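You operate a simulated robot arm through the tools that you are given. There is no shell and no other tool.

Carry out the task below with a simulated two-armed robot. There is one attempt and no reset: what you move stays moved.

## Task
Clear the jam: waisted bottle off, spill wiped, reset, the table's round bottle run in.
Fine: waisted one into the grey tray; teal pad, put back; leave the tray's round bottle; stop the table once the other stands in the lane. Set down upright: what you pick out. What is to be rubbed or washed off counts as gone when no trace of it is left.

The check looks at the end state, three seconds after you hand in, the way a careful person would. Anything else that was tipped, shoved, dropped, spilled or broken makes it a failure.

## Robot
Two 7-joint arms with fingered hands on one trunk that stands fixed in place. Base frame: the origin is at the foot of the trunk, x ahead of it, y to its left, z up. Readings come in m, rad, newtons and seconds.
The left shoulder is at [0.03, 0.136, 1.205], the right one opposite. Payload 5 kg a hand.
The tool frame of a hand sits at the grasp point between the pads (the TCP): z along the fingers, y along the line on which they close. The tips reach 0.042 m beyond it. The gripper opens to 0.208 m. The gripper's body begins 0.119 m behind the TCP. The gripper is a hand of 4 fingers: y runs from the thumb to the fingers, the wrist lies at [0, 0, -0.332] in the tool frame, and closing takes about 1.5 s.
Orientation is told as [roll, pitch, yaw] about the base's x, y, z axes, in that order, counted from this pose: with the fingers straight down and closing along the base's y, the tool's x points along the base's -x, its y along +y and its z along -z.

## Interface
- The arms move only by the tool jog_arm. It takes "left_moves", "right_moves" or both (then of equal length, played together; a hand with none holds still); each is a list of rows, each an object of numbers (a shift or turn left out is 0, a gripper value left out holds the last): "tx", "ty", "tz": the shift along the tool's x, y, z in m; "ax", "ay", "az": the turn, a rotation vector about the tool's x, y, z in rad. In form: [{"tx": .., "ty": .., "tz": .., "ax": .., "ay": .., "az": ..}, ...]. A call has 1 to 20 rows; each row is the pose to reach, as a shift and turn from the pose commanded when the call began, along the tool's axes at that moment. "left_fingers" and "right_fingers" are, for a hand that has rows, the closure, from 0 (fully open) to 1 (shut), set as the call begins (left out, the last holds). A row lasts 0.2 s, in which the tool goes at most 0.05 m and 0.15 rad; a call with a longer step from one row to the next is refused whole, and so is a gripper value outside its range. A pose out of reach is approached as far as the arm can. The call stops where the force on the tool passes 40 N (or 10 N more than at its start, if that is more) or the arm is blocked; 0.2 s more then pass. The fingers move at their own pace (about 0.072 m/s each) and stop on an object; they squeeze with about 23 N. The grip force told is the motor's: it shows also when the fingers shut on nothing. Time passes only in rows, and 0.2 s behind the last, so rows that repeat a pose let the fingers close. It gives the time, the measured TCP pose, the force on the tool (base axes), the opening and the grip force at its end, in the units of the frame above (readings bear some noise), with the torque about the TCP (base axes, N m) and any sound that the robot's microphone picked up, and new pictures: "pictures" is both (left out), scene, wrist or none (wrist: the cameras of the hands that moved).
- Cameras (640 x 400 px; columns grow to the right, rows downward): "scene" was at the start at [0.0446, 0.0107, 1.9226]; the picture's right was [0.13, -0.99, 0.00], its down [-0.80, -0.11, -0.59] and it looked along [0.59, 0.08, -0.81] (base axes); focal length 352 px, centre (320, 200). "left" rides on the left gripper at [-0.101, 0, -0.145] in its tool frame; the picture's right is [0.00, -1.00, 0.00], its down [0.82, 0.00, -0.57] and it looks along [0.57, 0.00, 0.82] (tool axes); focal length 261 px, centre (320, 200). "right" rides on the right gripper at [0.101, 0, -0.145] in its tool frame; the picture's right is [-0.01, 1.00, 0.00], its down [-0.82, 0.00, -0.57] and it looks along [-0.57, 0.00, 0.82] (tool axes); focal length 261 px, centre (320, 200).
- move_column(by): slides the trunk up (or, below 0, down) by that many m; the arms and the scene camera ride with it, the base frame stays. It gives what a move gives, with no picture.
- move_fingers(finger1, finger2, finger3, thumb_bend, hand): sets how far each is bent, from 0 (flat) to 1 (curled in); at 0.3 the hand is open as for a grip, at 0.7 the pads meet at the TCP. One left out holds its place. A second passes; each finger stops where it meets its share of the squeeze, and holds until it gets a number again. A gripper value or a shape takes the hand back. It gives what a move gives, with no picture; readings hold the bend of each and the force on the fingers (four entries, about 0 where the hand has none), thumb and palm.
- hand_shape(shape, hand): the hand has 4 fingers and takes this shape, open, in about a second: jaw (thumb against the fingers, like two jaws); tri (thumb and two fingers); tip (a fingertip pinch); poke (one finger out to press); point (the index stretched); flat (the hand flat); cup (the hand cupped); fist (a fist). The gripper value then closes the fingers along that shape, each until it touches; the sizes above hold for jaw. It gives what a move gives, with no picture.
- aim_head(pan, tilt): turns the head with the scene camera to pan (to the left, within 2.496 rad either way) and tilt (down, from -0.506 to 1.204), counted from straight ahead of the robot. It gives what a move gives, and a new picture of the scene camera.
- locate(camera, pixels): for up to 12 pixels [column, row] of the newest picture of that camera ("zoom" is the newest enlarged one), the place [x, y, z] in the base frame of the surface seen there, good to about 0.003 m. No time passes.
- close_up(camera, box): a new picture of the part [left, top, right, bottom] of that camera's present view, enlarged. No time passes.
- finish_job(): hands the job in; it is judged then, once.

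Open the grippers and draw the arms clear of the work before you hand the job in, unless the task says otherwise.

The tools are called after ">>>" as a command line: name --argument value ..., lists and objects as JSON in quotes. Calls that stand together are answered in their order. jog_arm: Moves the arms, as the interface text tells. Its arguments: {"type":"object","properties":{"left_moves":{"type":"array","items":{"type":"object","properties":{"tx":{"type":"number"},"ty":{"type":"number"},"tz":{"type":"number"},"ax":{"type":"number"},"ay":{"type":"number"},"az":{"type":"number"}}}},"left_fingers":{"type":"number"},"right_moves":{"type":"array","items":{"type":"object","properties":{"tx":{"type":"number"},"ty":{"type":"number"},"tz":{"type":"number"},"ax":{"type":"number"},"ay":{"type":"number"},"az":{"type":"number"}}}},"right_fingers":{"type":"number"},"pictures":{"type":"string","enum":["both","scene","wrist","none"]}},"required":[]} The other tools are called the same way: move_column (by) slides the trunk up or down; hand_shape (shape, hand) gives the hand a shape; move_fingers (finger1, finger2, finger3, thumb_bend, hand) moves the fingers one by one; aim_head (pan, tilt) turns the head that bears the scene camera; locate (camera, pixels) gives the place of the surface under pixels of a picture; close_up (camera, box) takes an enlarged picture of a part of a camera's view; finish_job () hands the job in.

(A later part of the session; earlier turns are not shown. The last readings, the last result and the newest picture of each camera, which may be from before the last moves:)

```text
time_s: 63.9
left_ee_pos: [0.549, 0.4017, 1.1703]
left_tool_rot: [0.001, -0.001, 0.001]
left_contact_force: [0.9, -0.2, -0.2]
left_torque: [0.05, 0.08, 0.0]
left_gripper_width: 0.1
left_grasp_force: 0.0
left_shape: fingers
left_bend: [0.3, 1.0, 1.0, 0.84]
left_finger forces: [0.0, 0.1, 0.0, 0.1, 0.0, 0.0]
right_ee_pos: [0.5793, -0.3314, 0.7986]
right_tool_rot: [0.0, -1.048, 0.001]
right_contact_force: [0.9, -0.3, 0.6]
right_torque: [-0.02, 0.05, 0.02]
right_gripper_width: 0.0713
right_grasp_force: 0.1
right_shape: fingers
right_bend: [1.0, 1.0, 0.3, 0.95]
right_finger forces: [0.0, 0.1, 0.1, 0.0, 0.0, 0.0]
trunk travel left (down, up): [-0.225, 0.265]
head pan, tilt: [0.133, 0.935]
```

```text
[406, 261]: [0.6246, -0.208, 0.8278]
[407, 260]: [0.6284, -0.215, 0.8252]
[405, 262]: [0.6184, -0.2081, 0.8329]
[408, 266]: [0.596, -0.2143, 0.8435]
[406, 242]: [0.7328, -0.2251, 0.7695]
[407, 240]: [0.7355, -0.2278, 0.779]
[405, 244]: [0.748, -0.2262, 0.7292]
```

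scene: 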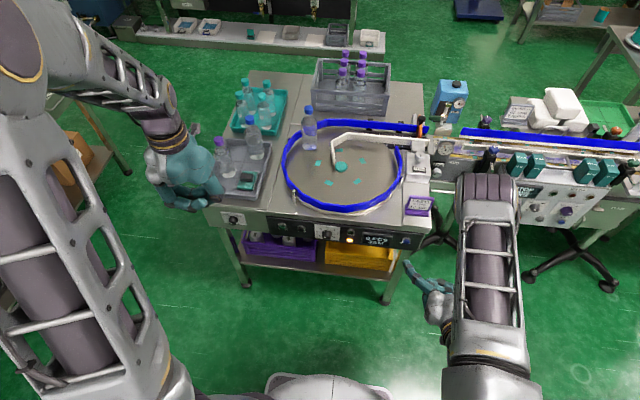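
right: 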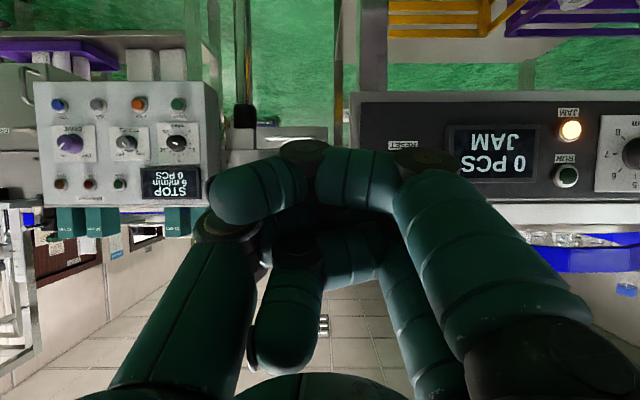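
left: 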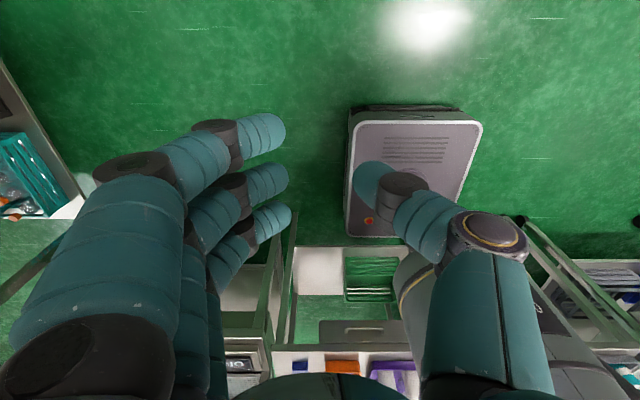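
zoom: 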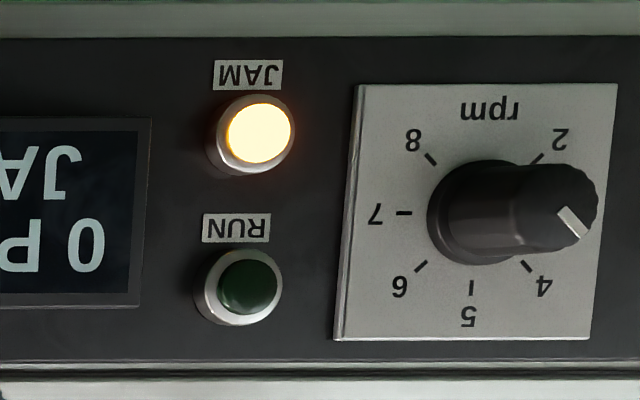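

I bring the fingertip to about 2 cm in front of the RESET button (button face at (0.732, −0.225, 0.770)).

>>> jog_arm --right_moves '[{"tx": -0.0005, "ty": -0.0025, "tz": 0.03}, {"tx": -0.001, "ty": -0.005, "tz": 0.06}, {"tx": -0.002, "ty": -0.0075, "tz": 0.0855}]' --pictures "both"

>>> close_up --camera "scene" --box '[382, 222, 430, 252]'

>>> close_up --camera "right" --box '[330, 60, 530, 220]'

```text
time_s: 64.7
left_ee_pos: [0.5484, 0.4038, 1.17]
left_tool_rot: [-0.002, 0.0, -0.001]
left_contact_force: [-0.6, -0.7, -0.1]
left_torque: [0.02, 0.03, 0.01]
left_gripper_width: 0.1002
left_grasp_force: 0.0
left_shape: fingers
left_bend: [0.3, 1.0, 1.0, 0.84]
left_finger forces: [0.1, 0.0, 0.0, 0.0, 0.0, 0.1]
right_ee_pos: [0.653, -0.3394, 0.7594]
right_tool_rot: [0.001, -1.046, -0.001]
right_contact_force: [0.5, 0.2, -0.8]
right_torque: [-0.05, -0.04, 0.0]
right_gripper_width: 0.0709
right_grasp_force: 0.0
right_shape: fingers
right_bend: [1.0, 1.0, 0.3, 0.95]
right_finger forces: [0.0, 0.0, 0.1, 0.1, 0.0, 0.0]
trunk travel left (down, up): [-0.225, 0.265]
head pan, tilt: [0.133, 0.935]
```

scene: 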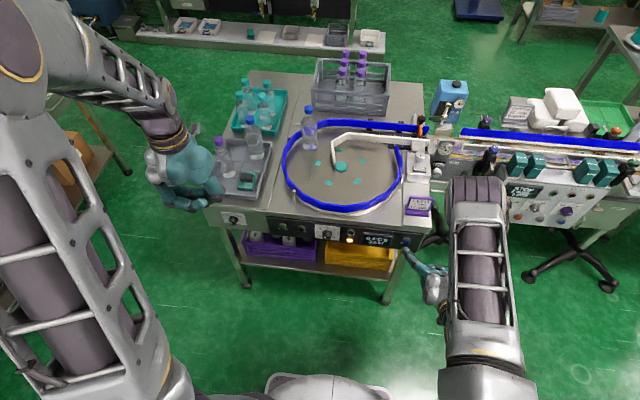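
right: 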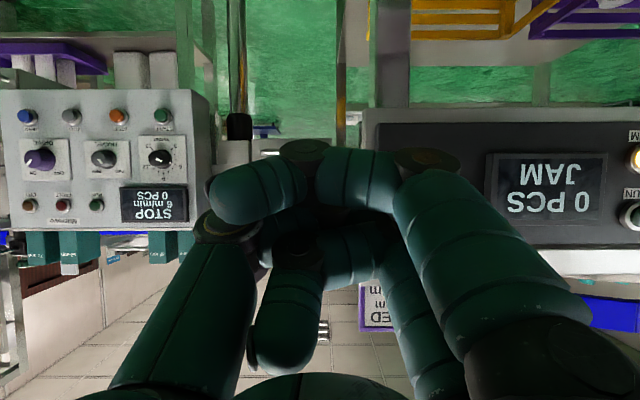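

```text
13.33 times, centred on (406, 237) of scene
```

zoom: 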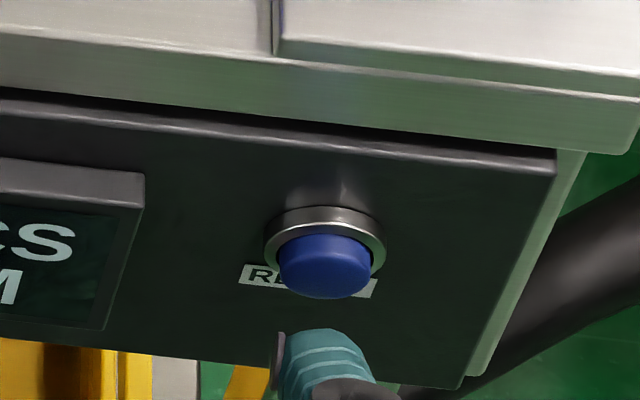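

```text
2.50 times, centred on (430, 140) of right
```

zoom: 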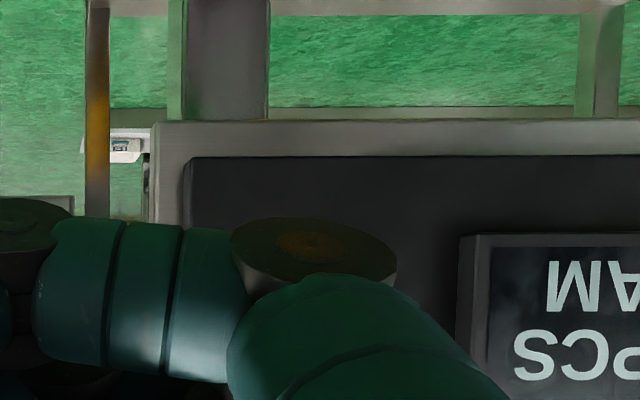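

The fingertip (scene (406,248)) is just below and in front of the button (406,242). I locate both finely.

>>> close_up --camera "scene" --box '[390, 228, 422, 252]'

>>> locate --camera "zoom" --pixels '[[330, 310], [330, 325], [310, 330], [350, 330], [330, 345], [330, 255], [335, 235], [300, 245], [365, 250]]'

```text
16.00 times, centred on (406, 240) of scene
```

zoom: 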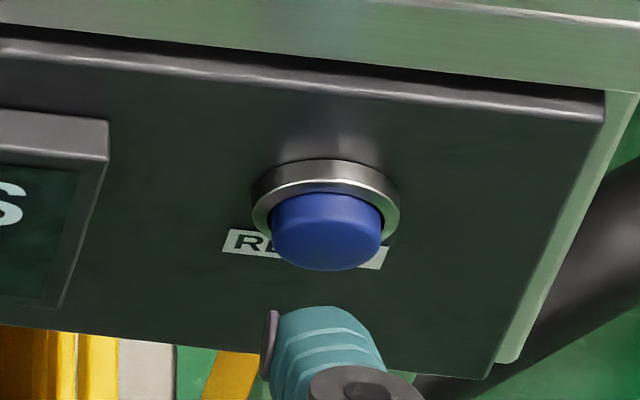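

```text
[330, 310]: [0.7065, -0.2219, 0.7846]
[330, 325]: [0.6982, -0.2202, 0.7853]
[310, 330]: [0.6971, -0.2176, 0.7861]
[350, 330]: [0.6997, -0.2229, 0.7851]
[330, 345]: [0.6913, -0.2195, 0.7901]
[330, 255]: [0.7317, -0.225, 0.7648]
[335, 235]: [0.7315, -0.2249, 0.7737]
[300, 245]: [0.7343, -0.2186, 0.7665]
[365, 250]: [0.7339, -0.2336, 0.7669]
```

The tip is aligned (y −0.221, z ≈0.775) about 2.5 cm before the button face (0.732, −0.225, 0.769). I push forward along +x in small steps.

>>> jog_arm --right_moves '[{"tx": -0.0044, "ty": -0.002, "tz": 0.009}, {"tx": -0.0088, "ty": -0.004, "tz": 0.018}, {"tx": -0.011, "ty": -0.004, "tz": 0.0225}, {"tx": -0.0133, "ty": -0.004, "tz": 0.027}]' --pictures "scene"

>>> close_up --camera "scene" --box '[340, 215, 420, 265]'

```text
time_s: 65.7
left_ee_pos: [0.5473, 0.4021, 1.1701]
left_tool_rot: [-0.001, -0.002, 0.001]
left_contact_force: [0.3, -0.6, -0.1]
left_torque: [0.01, -0.02, 0.01]
left_gripper_width: 0.1005
left_grasp_force: 0.1
left_shape: fingers
left_bend: [0.3, 1.0, 1.0, 0.84]
left_finger forces: [0.0, 0.0, 0.1, 0.0, 0.0, 0.0]
right_ee_pos: [0.6828, -0.3425, 0.7575]
right_tool_rot: [0.001, -1.047, 0.0]
right_contact_force: [-5.5, -0.8, 0.3]
right_torque: [0.1, -0.14, 0.64]
right_gripper_width: 0.071
right_grasp_force: 2.8
right_shape: fingers
right_bend: [1.0, 1.0, 0.29, 0.95]
right_finger forces: [0.1, 0.0, 6.1, 0.0, 0.0, 0.0]
trunk travel left (down, up): [-0.225, 0.265]
head pan, tilt: [0.133, 0.935]
heard: click
```

scene: 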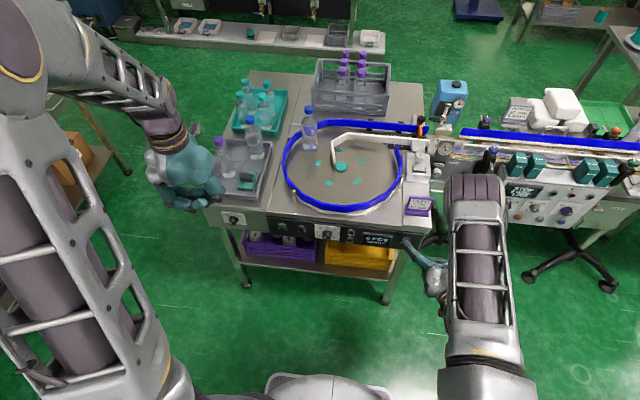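

```text
8.00 times, centred on (380, 240) of scene
```

zoom: 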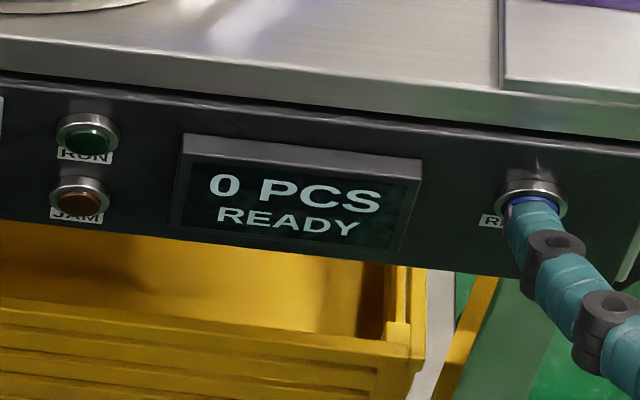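

A click was heard: the display now says READY and the JAM lamp is off. I retract the right hand straight back and then up to a parked pose.

>>> jog_arm --right_moves '[{"tx": 0.01, "tz": -0.0173}, {"tx": 0.025, "tz": -0.0433}, {"tx": 0.045, "tz": -0.078}, {"tx": 0.065, "tz": -0.1126}, {"tx": 0.08, "tz": -0.1386}]' --pictures "none"

>>> jog_arm --right_moves '[{"tx": -0.026, "tz": -0.015, "ay": 0.1}, {"tx": -0.052, "tz": -0.03, "ay": 0.2}, {"tx": -0.078, "tz": -0.045, "ay": 0.31}, {"tx": -0.104, "tz": -0.06, "ay": 0.42}, {"tx": -0.13, "tz": -0.075, "ay": 0.53}, {"tx": -0.156, "tz": -0.09, "ay": 0.64}, {"tx": -0.182, "tz": -0.105, "ay": 0.75}, {"tx": -0.208, "tz": -0.12, "ay": 0.86}, {"tx": -0.234, "tz": -0.135, "ay": 0.96}, {"tx": -0.26, "tz": -0.15, "ay": 1.047}]' --pictures "both"

```text
time_s: 66.9
left_ee_pos: [0.5475, 0.4019, 1.1707]
left_tool_rot: [0.0, -0.002, -0.001]
left_contact_force: [-0.6, 0.5, 0.0]
left_torque: [0.01, -0.03, -0.01]
left_gripper_width: 0.1003
left_grasp_force: 0.0
left_shape: fingers
left_bend: [0.3, 1.0, 1.0, 0.84]
left_finger forces: [0.0, 0.0, 0.1, 0.1, 0.0, 0.0]
right_ee_pos: [0.5249, -0.3438, 0.7582]
right_tool_rot: [0.0, -1.046, 0.0]
right_contact_force: [-0.4, -0.1, -0.3]
right_torque: [0.0, 0.02, -0.02]
right_gripper_width: 0.0711
right_grasp_force: 0.1
right_shape: fingers
right_bend: [1.0, 1.0, 0.3, 0.95]
right_finger forces: [0.0, 0.0, 0.0, 0.0, 0.1, 0.0]
trunk travel left (down, up): [-0.225, 0.265]
head pan, tilt: [0.133, 0.935]
```

```text
time_s: 69.1
left_ee_pos: [0.5477, 0.3999, 1.1712]
left_tool_rot: [-0.001, -0.002, 0.001]
left_contact_force: [-0.4, -0.7, 0.0]
left_torque: [0.04, -0.03, 0.01]
left_gripper_width: 0.1003
left_grasp_force: 0.0
left_shape: fingers
left_bend: [0.3, 1.0, 1.0, 0.84]
left_finger forces: [0.1, 0.1, 0.1, 0.0, 0.0, 0.0]
right_ee_pos: [0.5219, -0.3454, 1.0581]
right_tool_rot: [0.0, 0.002, 0.0]
right_contact_force: [-1.2, -1.5, 0.5]
right_torque: [0.15, -0.15, -0.01]
right_gripper_width: 0.0711
right_grasp_force: 0.1
right_shape: fingers
right_bend: [1.0, 1.0, 0.3, 0.95]
right_finger forces: [0.0, 0.0, 0.0, 0.1, 0.0, 0.0]
trunk travel left (down, up): [-0.225, 0.265]
head pan, tilt: [0.133, 0.935]
```

scene: 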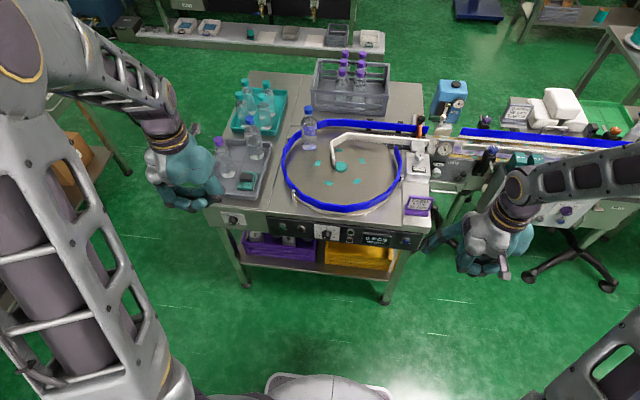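
right: 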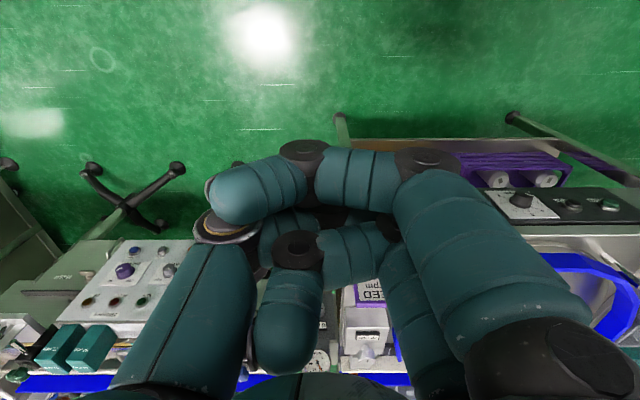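

Right hand parked. Now I locate the START (≈(283,228)) and STOP (≈(301,229)) buttons in close-up for the left finger.

>>> close_up --camera "scene" --box '[272, 216, 312, 241]'

>>> locate --camera "zoom" --pixels '[[175, 190], [175, 205], [178, 175], [460, 200], [460, 215], [462, 185], [155, 190], [195, 192], [440, 205], [482, 208]]'

```text
16.00 times, centred on (292, 228) of scene
```

zoom: 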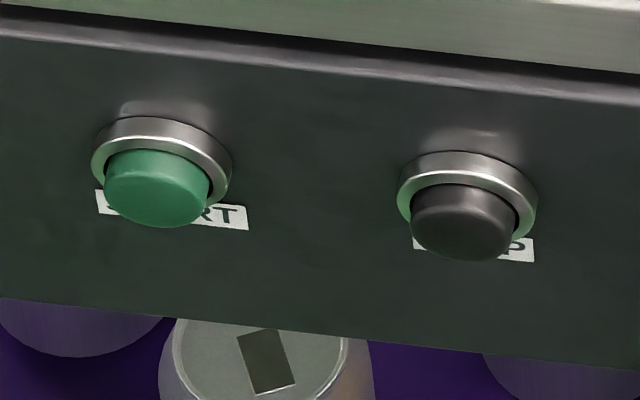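

```text
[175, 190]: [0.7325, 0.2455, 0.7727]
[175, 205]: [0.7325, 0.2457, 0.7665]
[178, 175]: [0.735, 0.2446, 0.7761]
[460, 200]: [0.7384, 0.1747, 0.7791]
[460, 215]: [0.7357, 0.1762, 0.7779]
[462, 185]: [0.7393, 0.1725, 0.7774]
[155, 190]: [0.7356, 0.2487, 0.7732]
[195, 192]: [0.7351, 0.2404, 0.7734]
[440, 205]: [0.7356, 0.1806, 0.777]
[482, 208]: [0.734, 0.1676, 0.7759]
```

START face is at (0.732, 0.2475, 0.769), STOP at (0.732, 0.1745, 0.769). I bring the left hand down in front of the panel with the same 60° forward pitch, staged about 10 cm before START.

>>> jog_arm --left_moves '[{"tx": -0.0027, "ty": -0.022, "tz": 0.031, "ay": -0.0873}, {"tx": -0.0053, "ty": -0.0441, "tz": 0.0618, "ay": -0.1745}, {"tx": -0.008, "ty": -0.0661, "tz": 0.0928, "ay": -0.2618}, {"tx": -0.0107, "ty": -0.0882, "tz": 0.1237, "ay": -0.349}, {"tx": -0.0133, "ty": -0.1102, "tz": 0.1546, "ay": -0.4363}, {"tx": -0.016, "ty": -0.1323, "tz": 0.1855, "ay": -0.5236}, {"tx": -0.0187, "ty": -0.1543, "tz": 0.2164, "ay": -0.6108}, {"tx": -0.0213, "ty": -0.1763, "tz": 0.2473, "ay": -0.6981}, {"tx": -0.024, "ty": -0.1984, "tz": 0.2783, "ay": -0.7854}, {"tx": -0.0267, "ty": -0.2204, "tz": 0.3092, "ay": -0.8727}, {"tx": -0.0293, "ty": -0.2425, "tz": 0.3401, "ay": -0.96}, {"tx": -0.032, "ty": -0.2645, "tz": 0.371, "ay": -1.0472}]' --pictures "both"

>>> close_up --camera "scene" --box '[240, 205, 352, 275]'

```text
time_s: 71.7
left_ee_pos: [0.5788, 0.1381, 0.7992]
left_tool_rot: [0.001, -1.05, 0.002]
left_contact_force: [-0.2, -0.2, 0.5]
left_torque: [-0.03, 0.08, 0.01]
left_gripper_width: 0.1003
left_grasp_force: 0.0
left_shape: fingers
left_bend: [0.3, 1.0, 1.0, 0.84]
left_finger forces: [0.0, 0.0, 0.0, 0.0, 0.0, 0.0]
right_ee_pos: [0.5234, -0.3441, 1.0567]
right_tool_rot: [0.001, -0.001, -0.001]
right_contact_force: [0.5, 0.3, -0.1]
right_torque: [0.0, 0.04, 0.01]
right_gripper_width: 0.0713
right_grasp_force: 0.0
right_shape: fingers
right_bend: [1.0, 1.0, 0.3, 0.95]
right_finger forces: [0.0, 0.0, 0.0, 0.0, 0.1, 0.0]
trunk travel left (down, up): [-0.225, 0.265]
head pan, tilt: [0.133, 0.935]
```

scene: 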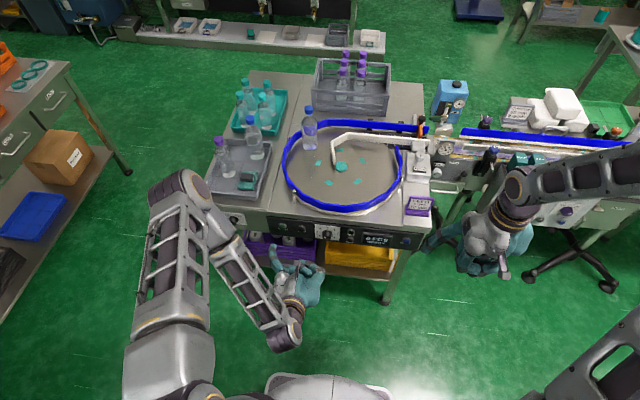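
left: 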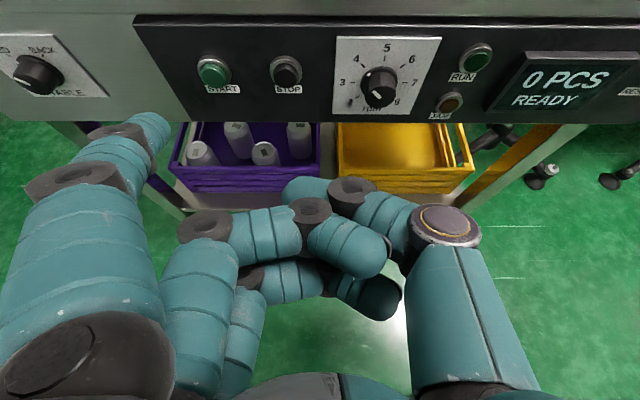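

```text
5.71 times, centred on (296, 240) of scene
```

zoom: 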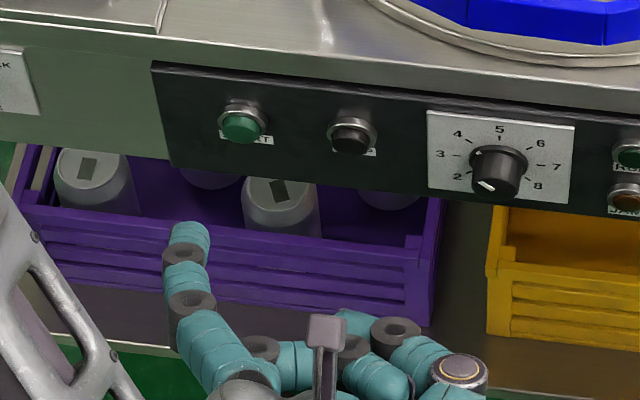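

The left wrist camera shows the panel well. I check the selector at (38,72) for FEED and the finger tip position.

>>> close_up --camera "left" --box '[0, 20, 120, 110]'

>>> close_up --camera "left" --box '[80, 40, 400, 180]'

>>> locate --camera "left" --pixels '[[160, 125], [165, 118], [150, 120], [168, 130], [213, 72], [285, 72], [213, 62], [285, 62]]'

>>> locate --camera "scene" --pixels '[[273, 245], [273, 247], [271, 246], [275, 246], [282, 227], [302, 229]]'

```text
4.44 times, centred on (60, 65) of left
```

zoom: 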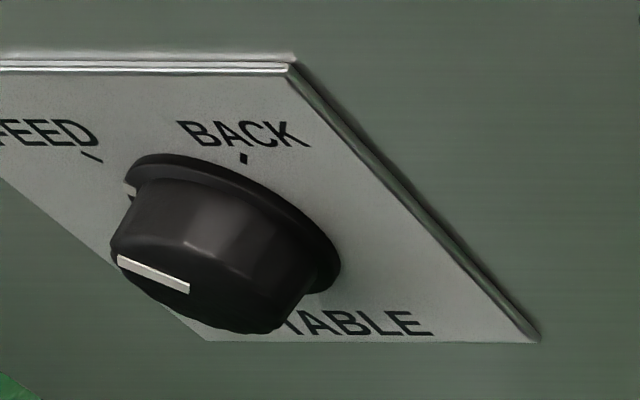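

```text
2.00 times, centred on (240, 110) of left
```

zoom: 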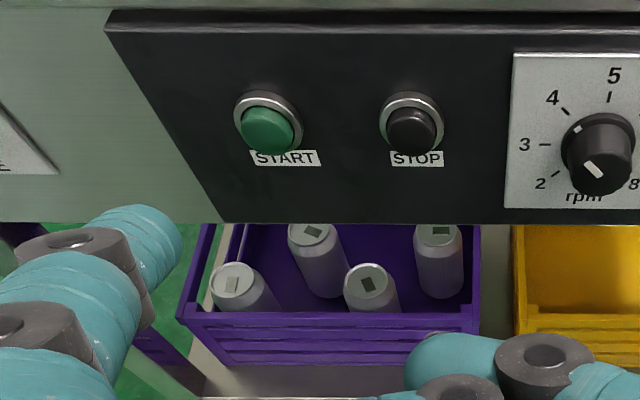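

```text
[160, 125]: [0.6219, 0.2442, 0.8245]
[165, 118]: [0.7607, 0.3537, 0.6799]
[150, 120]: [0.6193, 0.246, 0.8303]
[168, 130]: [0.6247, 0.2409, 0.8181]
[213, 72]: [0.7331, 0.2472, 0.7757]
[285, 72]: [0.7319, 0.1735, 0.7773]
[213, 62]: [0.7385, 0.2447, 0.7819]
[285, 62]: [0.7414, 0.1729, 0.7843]
```

```text
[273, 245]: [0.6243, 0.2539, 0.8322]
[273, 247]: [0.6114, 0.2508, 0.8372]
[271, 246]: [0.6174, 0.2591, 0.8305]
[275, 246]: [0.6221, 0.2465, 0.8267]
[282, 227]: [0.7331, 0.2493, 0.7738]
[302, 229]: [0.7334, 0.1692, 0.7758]
```

The selector is on FEED. I move the left fingertip to ~2.5 cm in front of START.

>>> jog_arm --left_moves '[{"tx": -0.001, "ty": -0.0025, "tz": 0.03}, {"tx": -0.002, "ty": -0.005, "tz": 0.06}, {"tx": -0.0028, "ty": -0.007, "tz": 0.0862}]' --pictures "both"

>>> close_up --camera "scene" --box '[266, 212, 314, 248]'

>>> locate --camera "zoom" --pixels '[[225, 270], [225, 285], [210, 290], [240, 290], [225, 215]]'

```text
time_s: 72.5
left_ee_pos: [0.6562, 0.1316, 0.7585]
left_tool_rot: [0.002, -1.047, 0.001]
left_contact_force: [0.0, 0.2, 0.7]
left_torque: [0.02, -0.04, -0.01]
left_gripper_width: 0.1003
left_grasp_force: 0.0
left_shape: fingers
left_bend: [0.3, 1.0, 1.0, 0.84]
left_finger forces: [0.0, 0.1, 0.0, 0.1, 0.0, 0.0]
right_ee_pos: [0.5238, -0.3433, 1.0581]
right_tool_rot: [0.001, -0.001, -0.001]
right_contact_force: [0.5, 0.1, 0.6]
right_torque: [-0.02, 0.07, -0.02]
right_gripper_width: 0.0711
right_grasp_force: 0.0
right_shape: fingers
right_bend: [1.0, 1.0, 0.3, 0.95]
right_finger forces: [0.1, 0.0, 0.1, 0.1, 0.1, 0.0]
trunk travel left (down, up): [-0.225, 0.265]
head pan, tilt: [0.133, 0.935]
```

scene: 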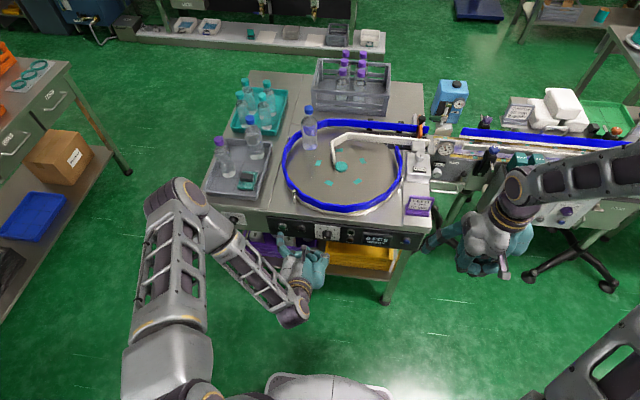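
left: 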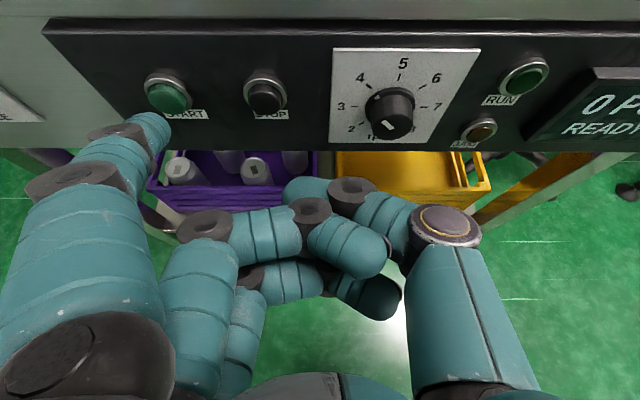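

```text
11.11 times, centred on (290, 230) of scene
```

zoom: 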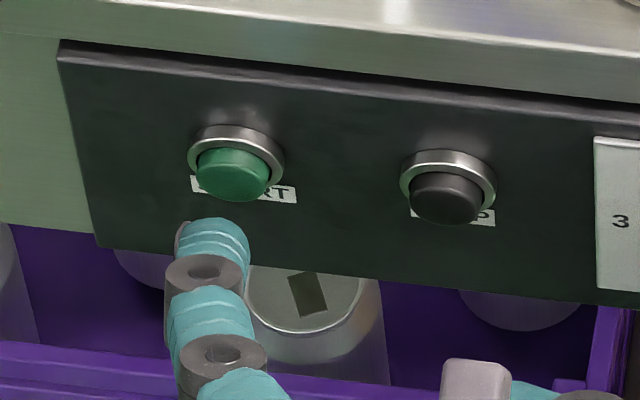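

```text
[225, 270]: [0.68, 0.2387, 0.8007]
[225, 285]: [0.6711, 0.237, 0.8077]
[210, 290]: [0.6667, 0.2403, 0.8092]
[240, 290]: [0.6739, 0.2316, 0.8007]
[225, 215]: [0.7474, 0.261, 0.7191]
```

The tip (y≈0.2486) is in line with START (y 0.2475). I press START in small steps, withdraw, and shift sideways to stand ready in front of STOP, then look.

>>> jog_arm --left_moves '[{"tx": -0.0045, "ty": -0.0005, "tz": 0.0085}, {"tx": -0.009, "ty": -0.001, "tz": 0.017}, {"tx": -0.0112, "ty": -0.001, "tz": 0.021}, {"tx": -0.0129, "ty": -0.001, "tz": 0.0243}, {"tx": -0.0136, "ty": -0.001, "tz": 0.0256}, {"tx": -0.009, "ty": -0.001, "tz": 0.017}, {"tx": 0.0, "ty": -0.001, "tz": 0.0}, {"tx": 0.0, "ty": -0.037, "tz": 0.0}, {"tx": 0.0, "ty": -0.0735, "tz": 0.0}]' --pictures "both"

>>> close_up --camera "scene" --box '[270, 95, 440, 250]'

```text
time_s: 74.5
left_ee_pos: [0.6565, 0.0584, 0.7584]
left_tool_rot: [0.0, -1.046, 0.0]
left_contact_force: [0.6, 0.8, -0.3]
left_torque: [-0.05, 0.04, -0.06]
left_gripper_width: 0.1008
left_grasp_force: 0.0
left_shape: fingers
left_bend: [0.3, 1.0, 1.0, 0.84]
left_finger forces: [0.0, 0.0, 0.0, 0.0, 0.0, 0.0]
right_ee_pos: [0.5238, -0.343, 1.0584]
right_tool_rot: [0.001, -0.001, 0.0]
right_contact_force: [0.0, -0.3, -0.1]
right_torque: [-0.01, -0.01, 0.0]
right_gripper_width: 0.0712
right_grasp_force: 0.0
right_shape: fingers
right_bend: [1.0, 1.0, 0.3, 0.95]
right_finger forces: [0.0, 0.1, 0.0, 0.0, 0.1, 0.1]
trunk travel left (down, up): [-0.225, 0.265]
head pan, tilt: [0.133, 0.935]
heard: click
```

scene: 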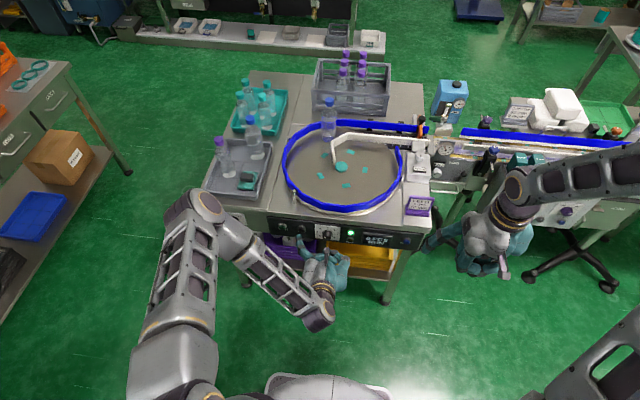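
left: 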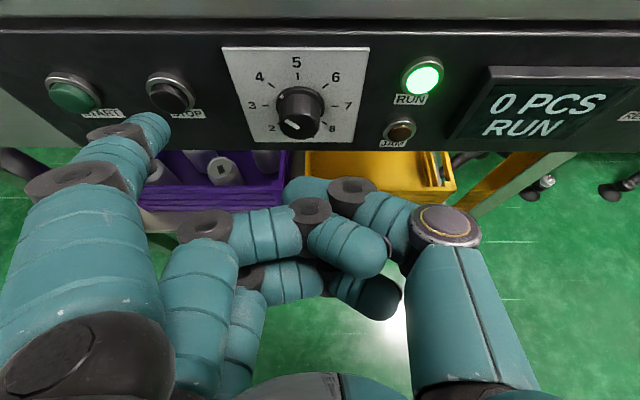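

```text
2.58 times, centred on (355, 172) of scene
```

zoom: 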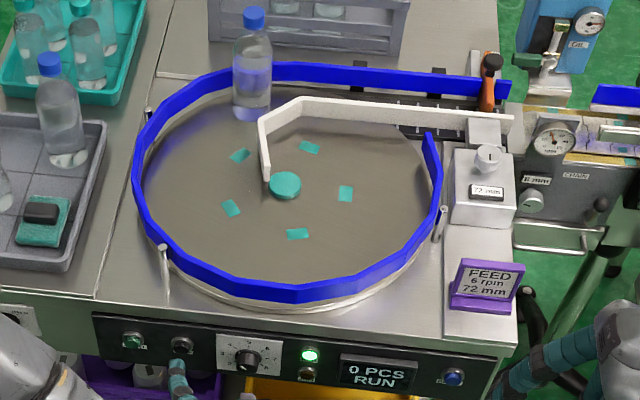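

RUN lamp is on, display "0 PCS RUN", and the bottle has travelled to (328,118). I hold for about 1 s in front of STOP and watch.

>>> jog_arm --left_moves '[{}, {}, {}, {}]' --pictures "scene"

>>> close_up --camera "scene" --box '[270, 95, 440, 250]'

>>> close_up --camera "scene" --box '[276, 212, 324, 248]'

```text
time_s: 75.5
left_ee_pos: [0.6562, 0.0573, 0.7574]
left_tool_rot: [0.0, -1.047, -0.001]
left_contact_force: [-0.1, 0.4, -0.8]
left_torque: [0.0, 0.02, -0.01]
left_gripper_width: 0.1007
left_grasp_force: 0.1
left_shape: fingers
left_bend: [0.3, 1.0, 1.0, 0.84]
left_finger forces: [0.0, 0.0, 0.0, 0.0, 0.1, 0.0]
right_ee_pos: [0.5234, -0.3428, 1.0594]
right_tool_rot: [0.001, 0.0, -0.001]
right_contact_force: [-0.3, 0.0, 0.6]
right_torque: [-0.03, 0.01, 0.0]
right_gripper_width: 0.0709
right_grasp_force: 0.1
right_shape: fingers
right_bend: [1.0, 1.0, 0.3, 0.95]
right_finger forces: [0.0, 0.1, 0.1, 0.0, 0.0, 0.0]
trunk travel left (down, up): [-0.225, 0.265]
head pan, tilt: [0.133, 0.935]
```

scene: 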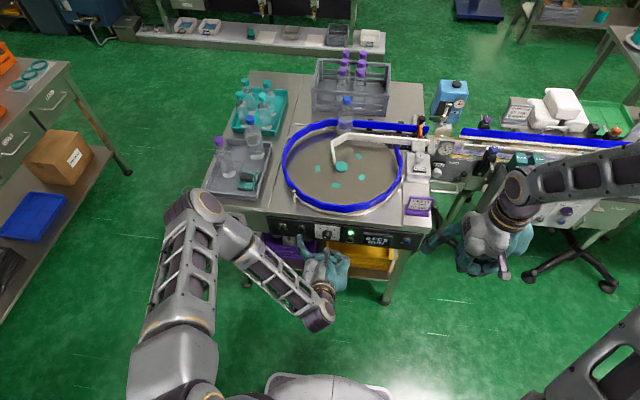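

```text
2.58 times, centred on (355, 172) of scene
```

zoom: 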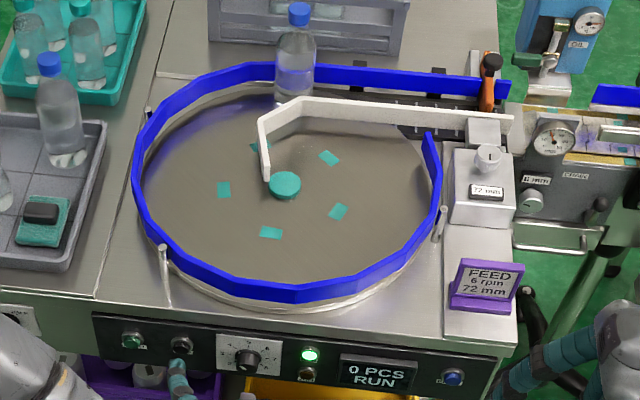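

```text
11.11 times, centred on (300, 230) of scene
```

zoom: 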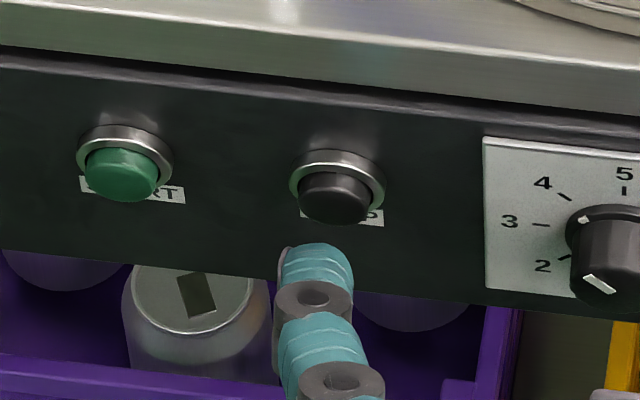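

The bottle (345,115) is in the channel between fence and white rail, moving on. STOP is aligned with the fingertip; I wait another ~1.2 s.

>>> jog_arm --left_moves '[{}, {}, {}, {}, {}]' --pictures "scene"

>>> close_up --camera "scene" --box '[270, 95, 440, 250]'

```text
time_s: 76.7
left_ee_pos: [0.6565, 0.0565, 0.7572]
left_tool_rot: [0.001, -1.046, 0.0]
left_contact_force: [-0.3, -1.0, -0.2]
left_torque: [0.0, -0.01, 0.01]
left_gripper_width: 0.1009
left_grasp_force: 0.1
left_shape: fingers
left_bend: [0.3, 1.0, 1.0, 0.84]
left_finger forces: [0.0, 0.0, 0.0, 0.1, 0.1, 0.1]
right_ee_pos: [0.5227, -0.3434, 1.0591]
right_tool_rot: [0.0, 0.001, -0.001]
right_contact_force: [0.2, 1.5, -0.9]
right_torque: [0.0, 0.03, -0.01]
right_gripper_width: 0.0712
right_grasp_force: 0.0
right_shape: fingers
right_bend: [1.0, 1.0, 0.3, 0.95]
right_finger forces: [0.1, 0.0, 0.1, 0.0, 0.0, 0.0]
trunk travel left (down, up): [-0.225, 0.265]
head pan, tilt: [0.133, 0.935]
```

scene: 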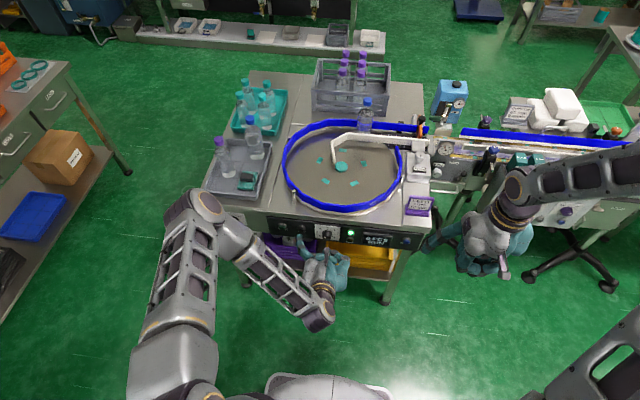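

```text
2.58 times, centred on (355, 172) of scene
```

zoom: 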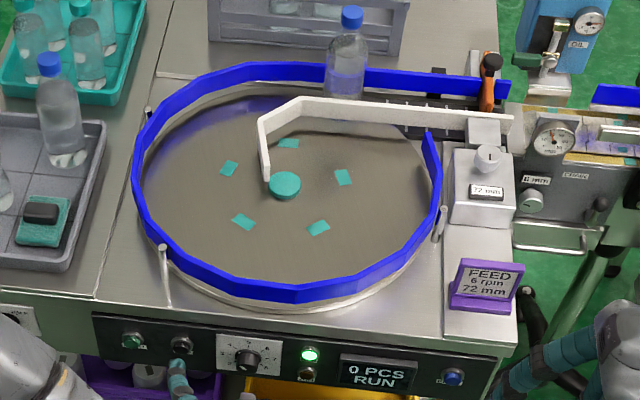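

The bottle is at (366,115), entering the strip of the lane. Another ~1.2 s.

>>> jog_arm --left_moves '[{}, {}, {}, {}, {}]' --pictures "scene"

>>> close_up --camera "scene" --box '[340, 85, 440, 150]'

>>> close_up --camera "scene" --box '[340, 215, 420, 265]'

```text
time_s: 77.9
left_ee_pos: [0.6577, 0.0573, 0.7582]
left_tool_rot: [0.002, -1.048, 0.0]
left_contact_force: [-0.4, -1.0, -0.1]
left_torque: [0.01, 0.03, 0.0]
left_gripper_width: 0.1008
left_grasp_force: 0.0
left_shape: fingers
left_bend: [0.3, 1.0, 1.0, 0.84]
left_finger forces: [0.1, 0.0, 0.1, 0.0, 0.0, 0.1]
right_ee_pos: [0.5231, -0.3436, 1.0573]
right_tool_rot: [0.001, -0.001, -0.002]
right_contact_force: [0.5, -1.0, -0.5]
right_torque: [-0.02, -0.01, 0.01]
right_gripper_width: 0.0711
right_grasp_force: 0.0
right_shape: fingers
right_bend: [1.0, 1.0, 0.3, 0.95]
right_finger forces: [0.0, 0.0, 0.0, 0.0, 0.0, 0.0]
trunk travel left (down, up): [-0.225, 0.265]
head pan, tilt: [0.133, 0.935]
```

scene: 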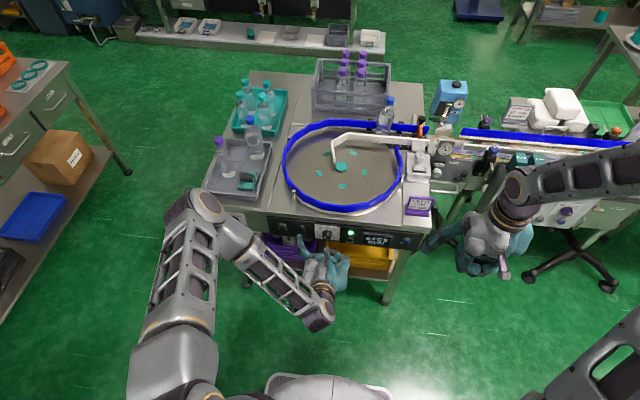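

```text
6.15 times, centred on (390, 118) of scene
```

zoom: 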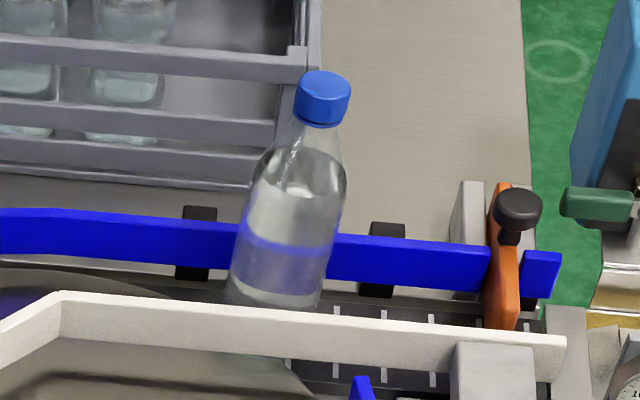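

```text
8.00 times, centred on (380, 240) of scene
```

zoom: 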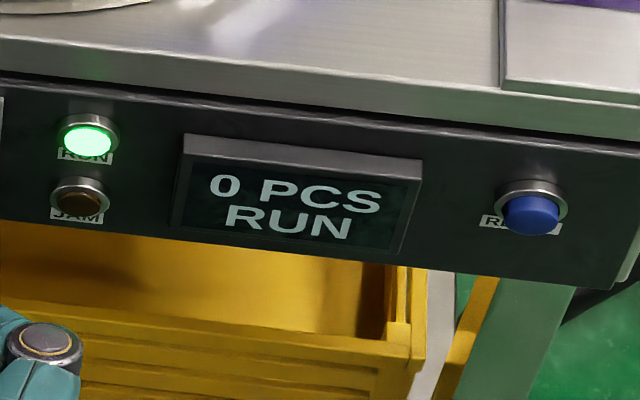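

Bottle is upright at (386,118), at the transition onto the lane strip. I wait 0.8 s more before pressing.

>>> jog_arm --left_moves '[{}, {}, {}]' --pictures "scene"

>>> close_up --camera "scene" --box '[340, 85, 440, 150]'

>>> close_up --camera "scene" --box '[340, 215, 420, 265]'

```text
time_s: 78.7
left_ee_pos: [0.6564, 0.0572, 0.7577]
left_tool_rot: [0.0, -1.047, -0.001]
left_contact_force: [-0.6, 0.3, -0.1]
left_torque: [0.02, 0.01, 0.05]
left_gripper_width: 0.1007
left_grasp_force: 0.1
left_shape: fingers
left_bend: [0.3, 1.0, 1.0, 0.84]
left_finger forces: [0.0, 0.1, 0.1, 0.1, 0.1, 0.0]
right_ee_pos: [0.5222, -0.3427, 1.0583]
right_tool_rot: [0.0, 0.0, -0.001]
right_contact_force: [-1.1, 0.5, 0.7]
right_torque: [0.0, -0.04, 0.0]
right_gripper_width: 0.0712
right_grasp_force: 0.0
right_shape: fingers
right_bend: [1.0, 1.0, 0.3, 0.95]
right_finger forces: [0.1, 0.1, 0.1, 0.0, 0.0, 0.1]
trunk travel left (down, up): [-0.225, 0.265]
head pan, tilt: [0.133, 0.935]
```

scene: 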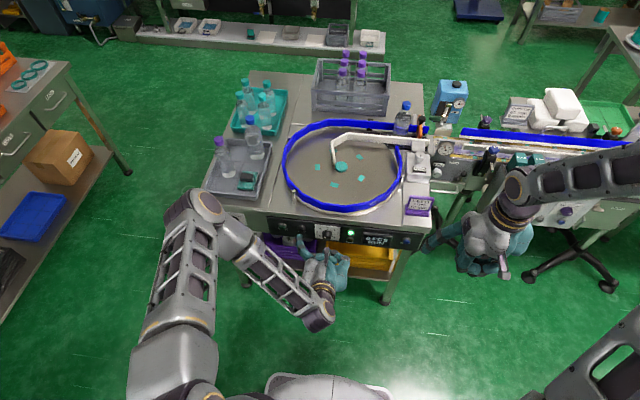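

```text
6.15 times, centred on (390, 118) of scene
```

zoom: 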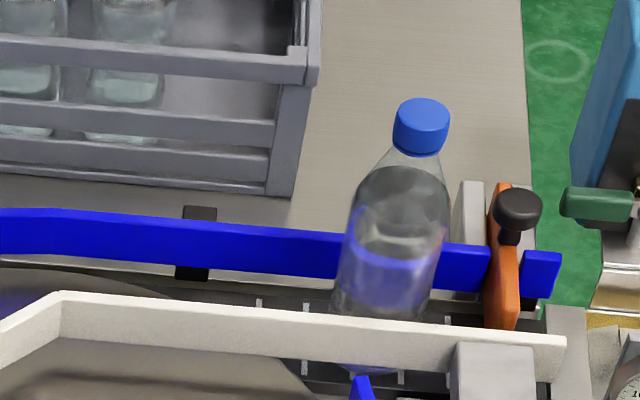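

```text
8.00 times, centred on (380, 240) of scene
```

zoom: 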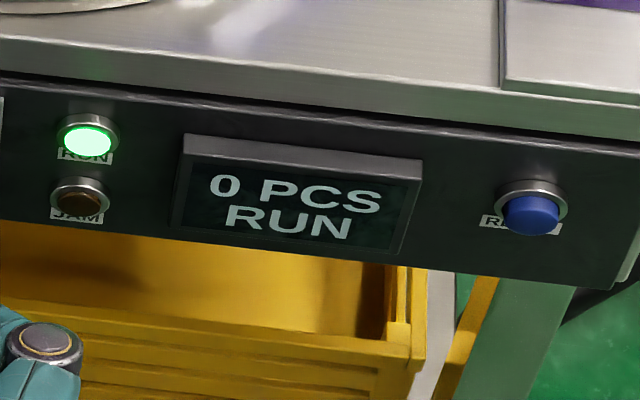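

The bottle stands on the lane strip at (403,118), just before the gate. I press STOP now and withdraw.

>>> jog_arm --left_moves '[{"tx": -0.0095, "ty": 0.0005, "tz": 0.0178}, {"tx": -0.0129, "ty": 0.0005, "tz": 0.0243}, {"tx": -0.0138, "ty": 0.0005, "tz": 0.026}, {"tx": -0.009, "ty": 0.0005, "tz": 0.017}, {"tx": 0.0, "ty": 0.0, "tz": 0.0}]' --pictures "both"

>>> close_up --camera "scene" --box '[340, 85, 440, 150]'

>>> close_up --camera "scene" --box '[340, 215, 420, 265]'

```text
time_s: 79.9
left_ee_pos: [0.6561, 0.0583, 0.7578]
left_tool_rot: [0.0, -1.049, 0.001]
left_contact_force: [1.4, -0.4, 0.4]
left_torque: [0.02, 0.03, -0.01]
left_gripper_width: 0.1005
left_grasp_force: 0.0
left_shape: fingers
left_bend: [0.3, 1.0, 1.0, 0.84]
left_finger forces: [0.1, 0.1, 0.0, 0.0, 0.1, 0.1]
right_ee_pos: [0.5237, -0.343, 1.059]
right_tool_rot: [-0.001, 0.0, 0.001]
right_contact_force: [-0.5, 0.4, 0.0]
right_torque: [-0.02, -0.05, -0.02]
right_gripper_width: 0.0708
right_grasp_force: 0.2
right_shape: fingers
right_bend: [1.0, 1.0, 0.3, 0.95]
right_finger forces: [0.0, 0.0, 0.0, 0.1, 0.1, 0.0]
trunk travel left (down, up): [-0.225, 0.265]
head pan, tilt: [0.133, 0.935]
heard: click
```

scene: 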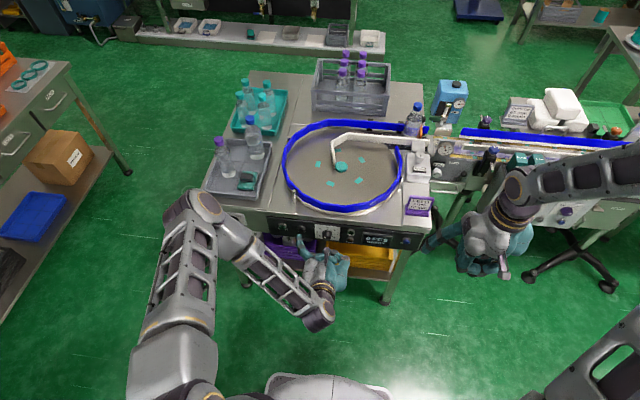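
left: 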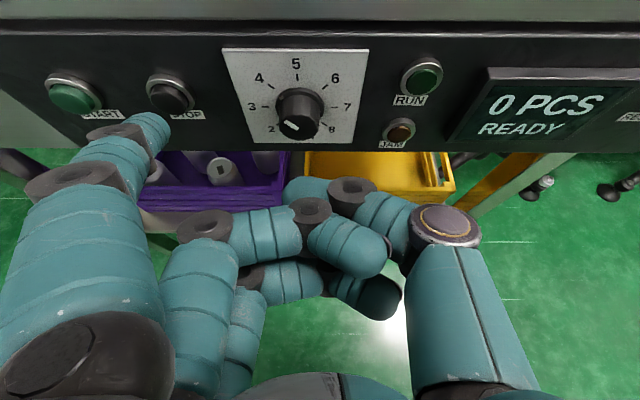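

```text
6.15 times, centred on (390, 118) of scene
```

zoom: 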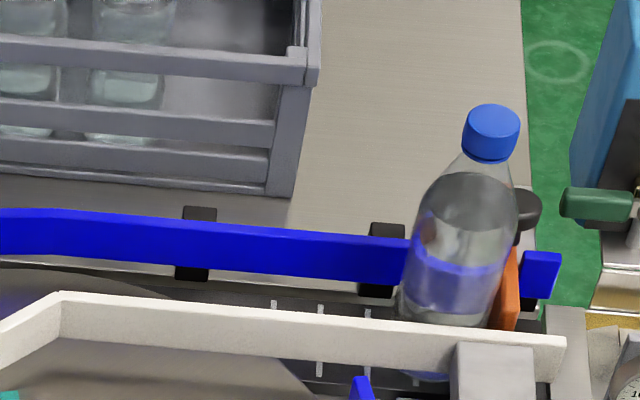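

```text
8.00 times, centred on (380, 240) of scene
```

zoom: 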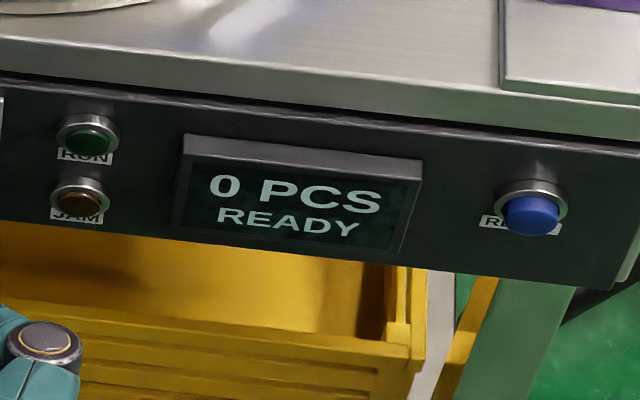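

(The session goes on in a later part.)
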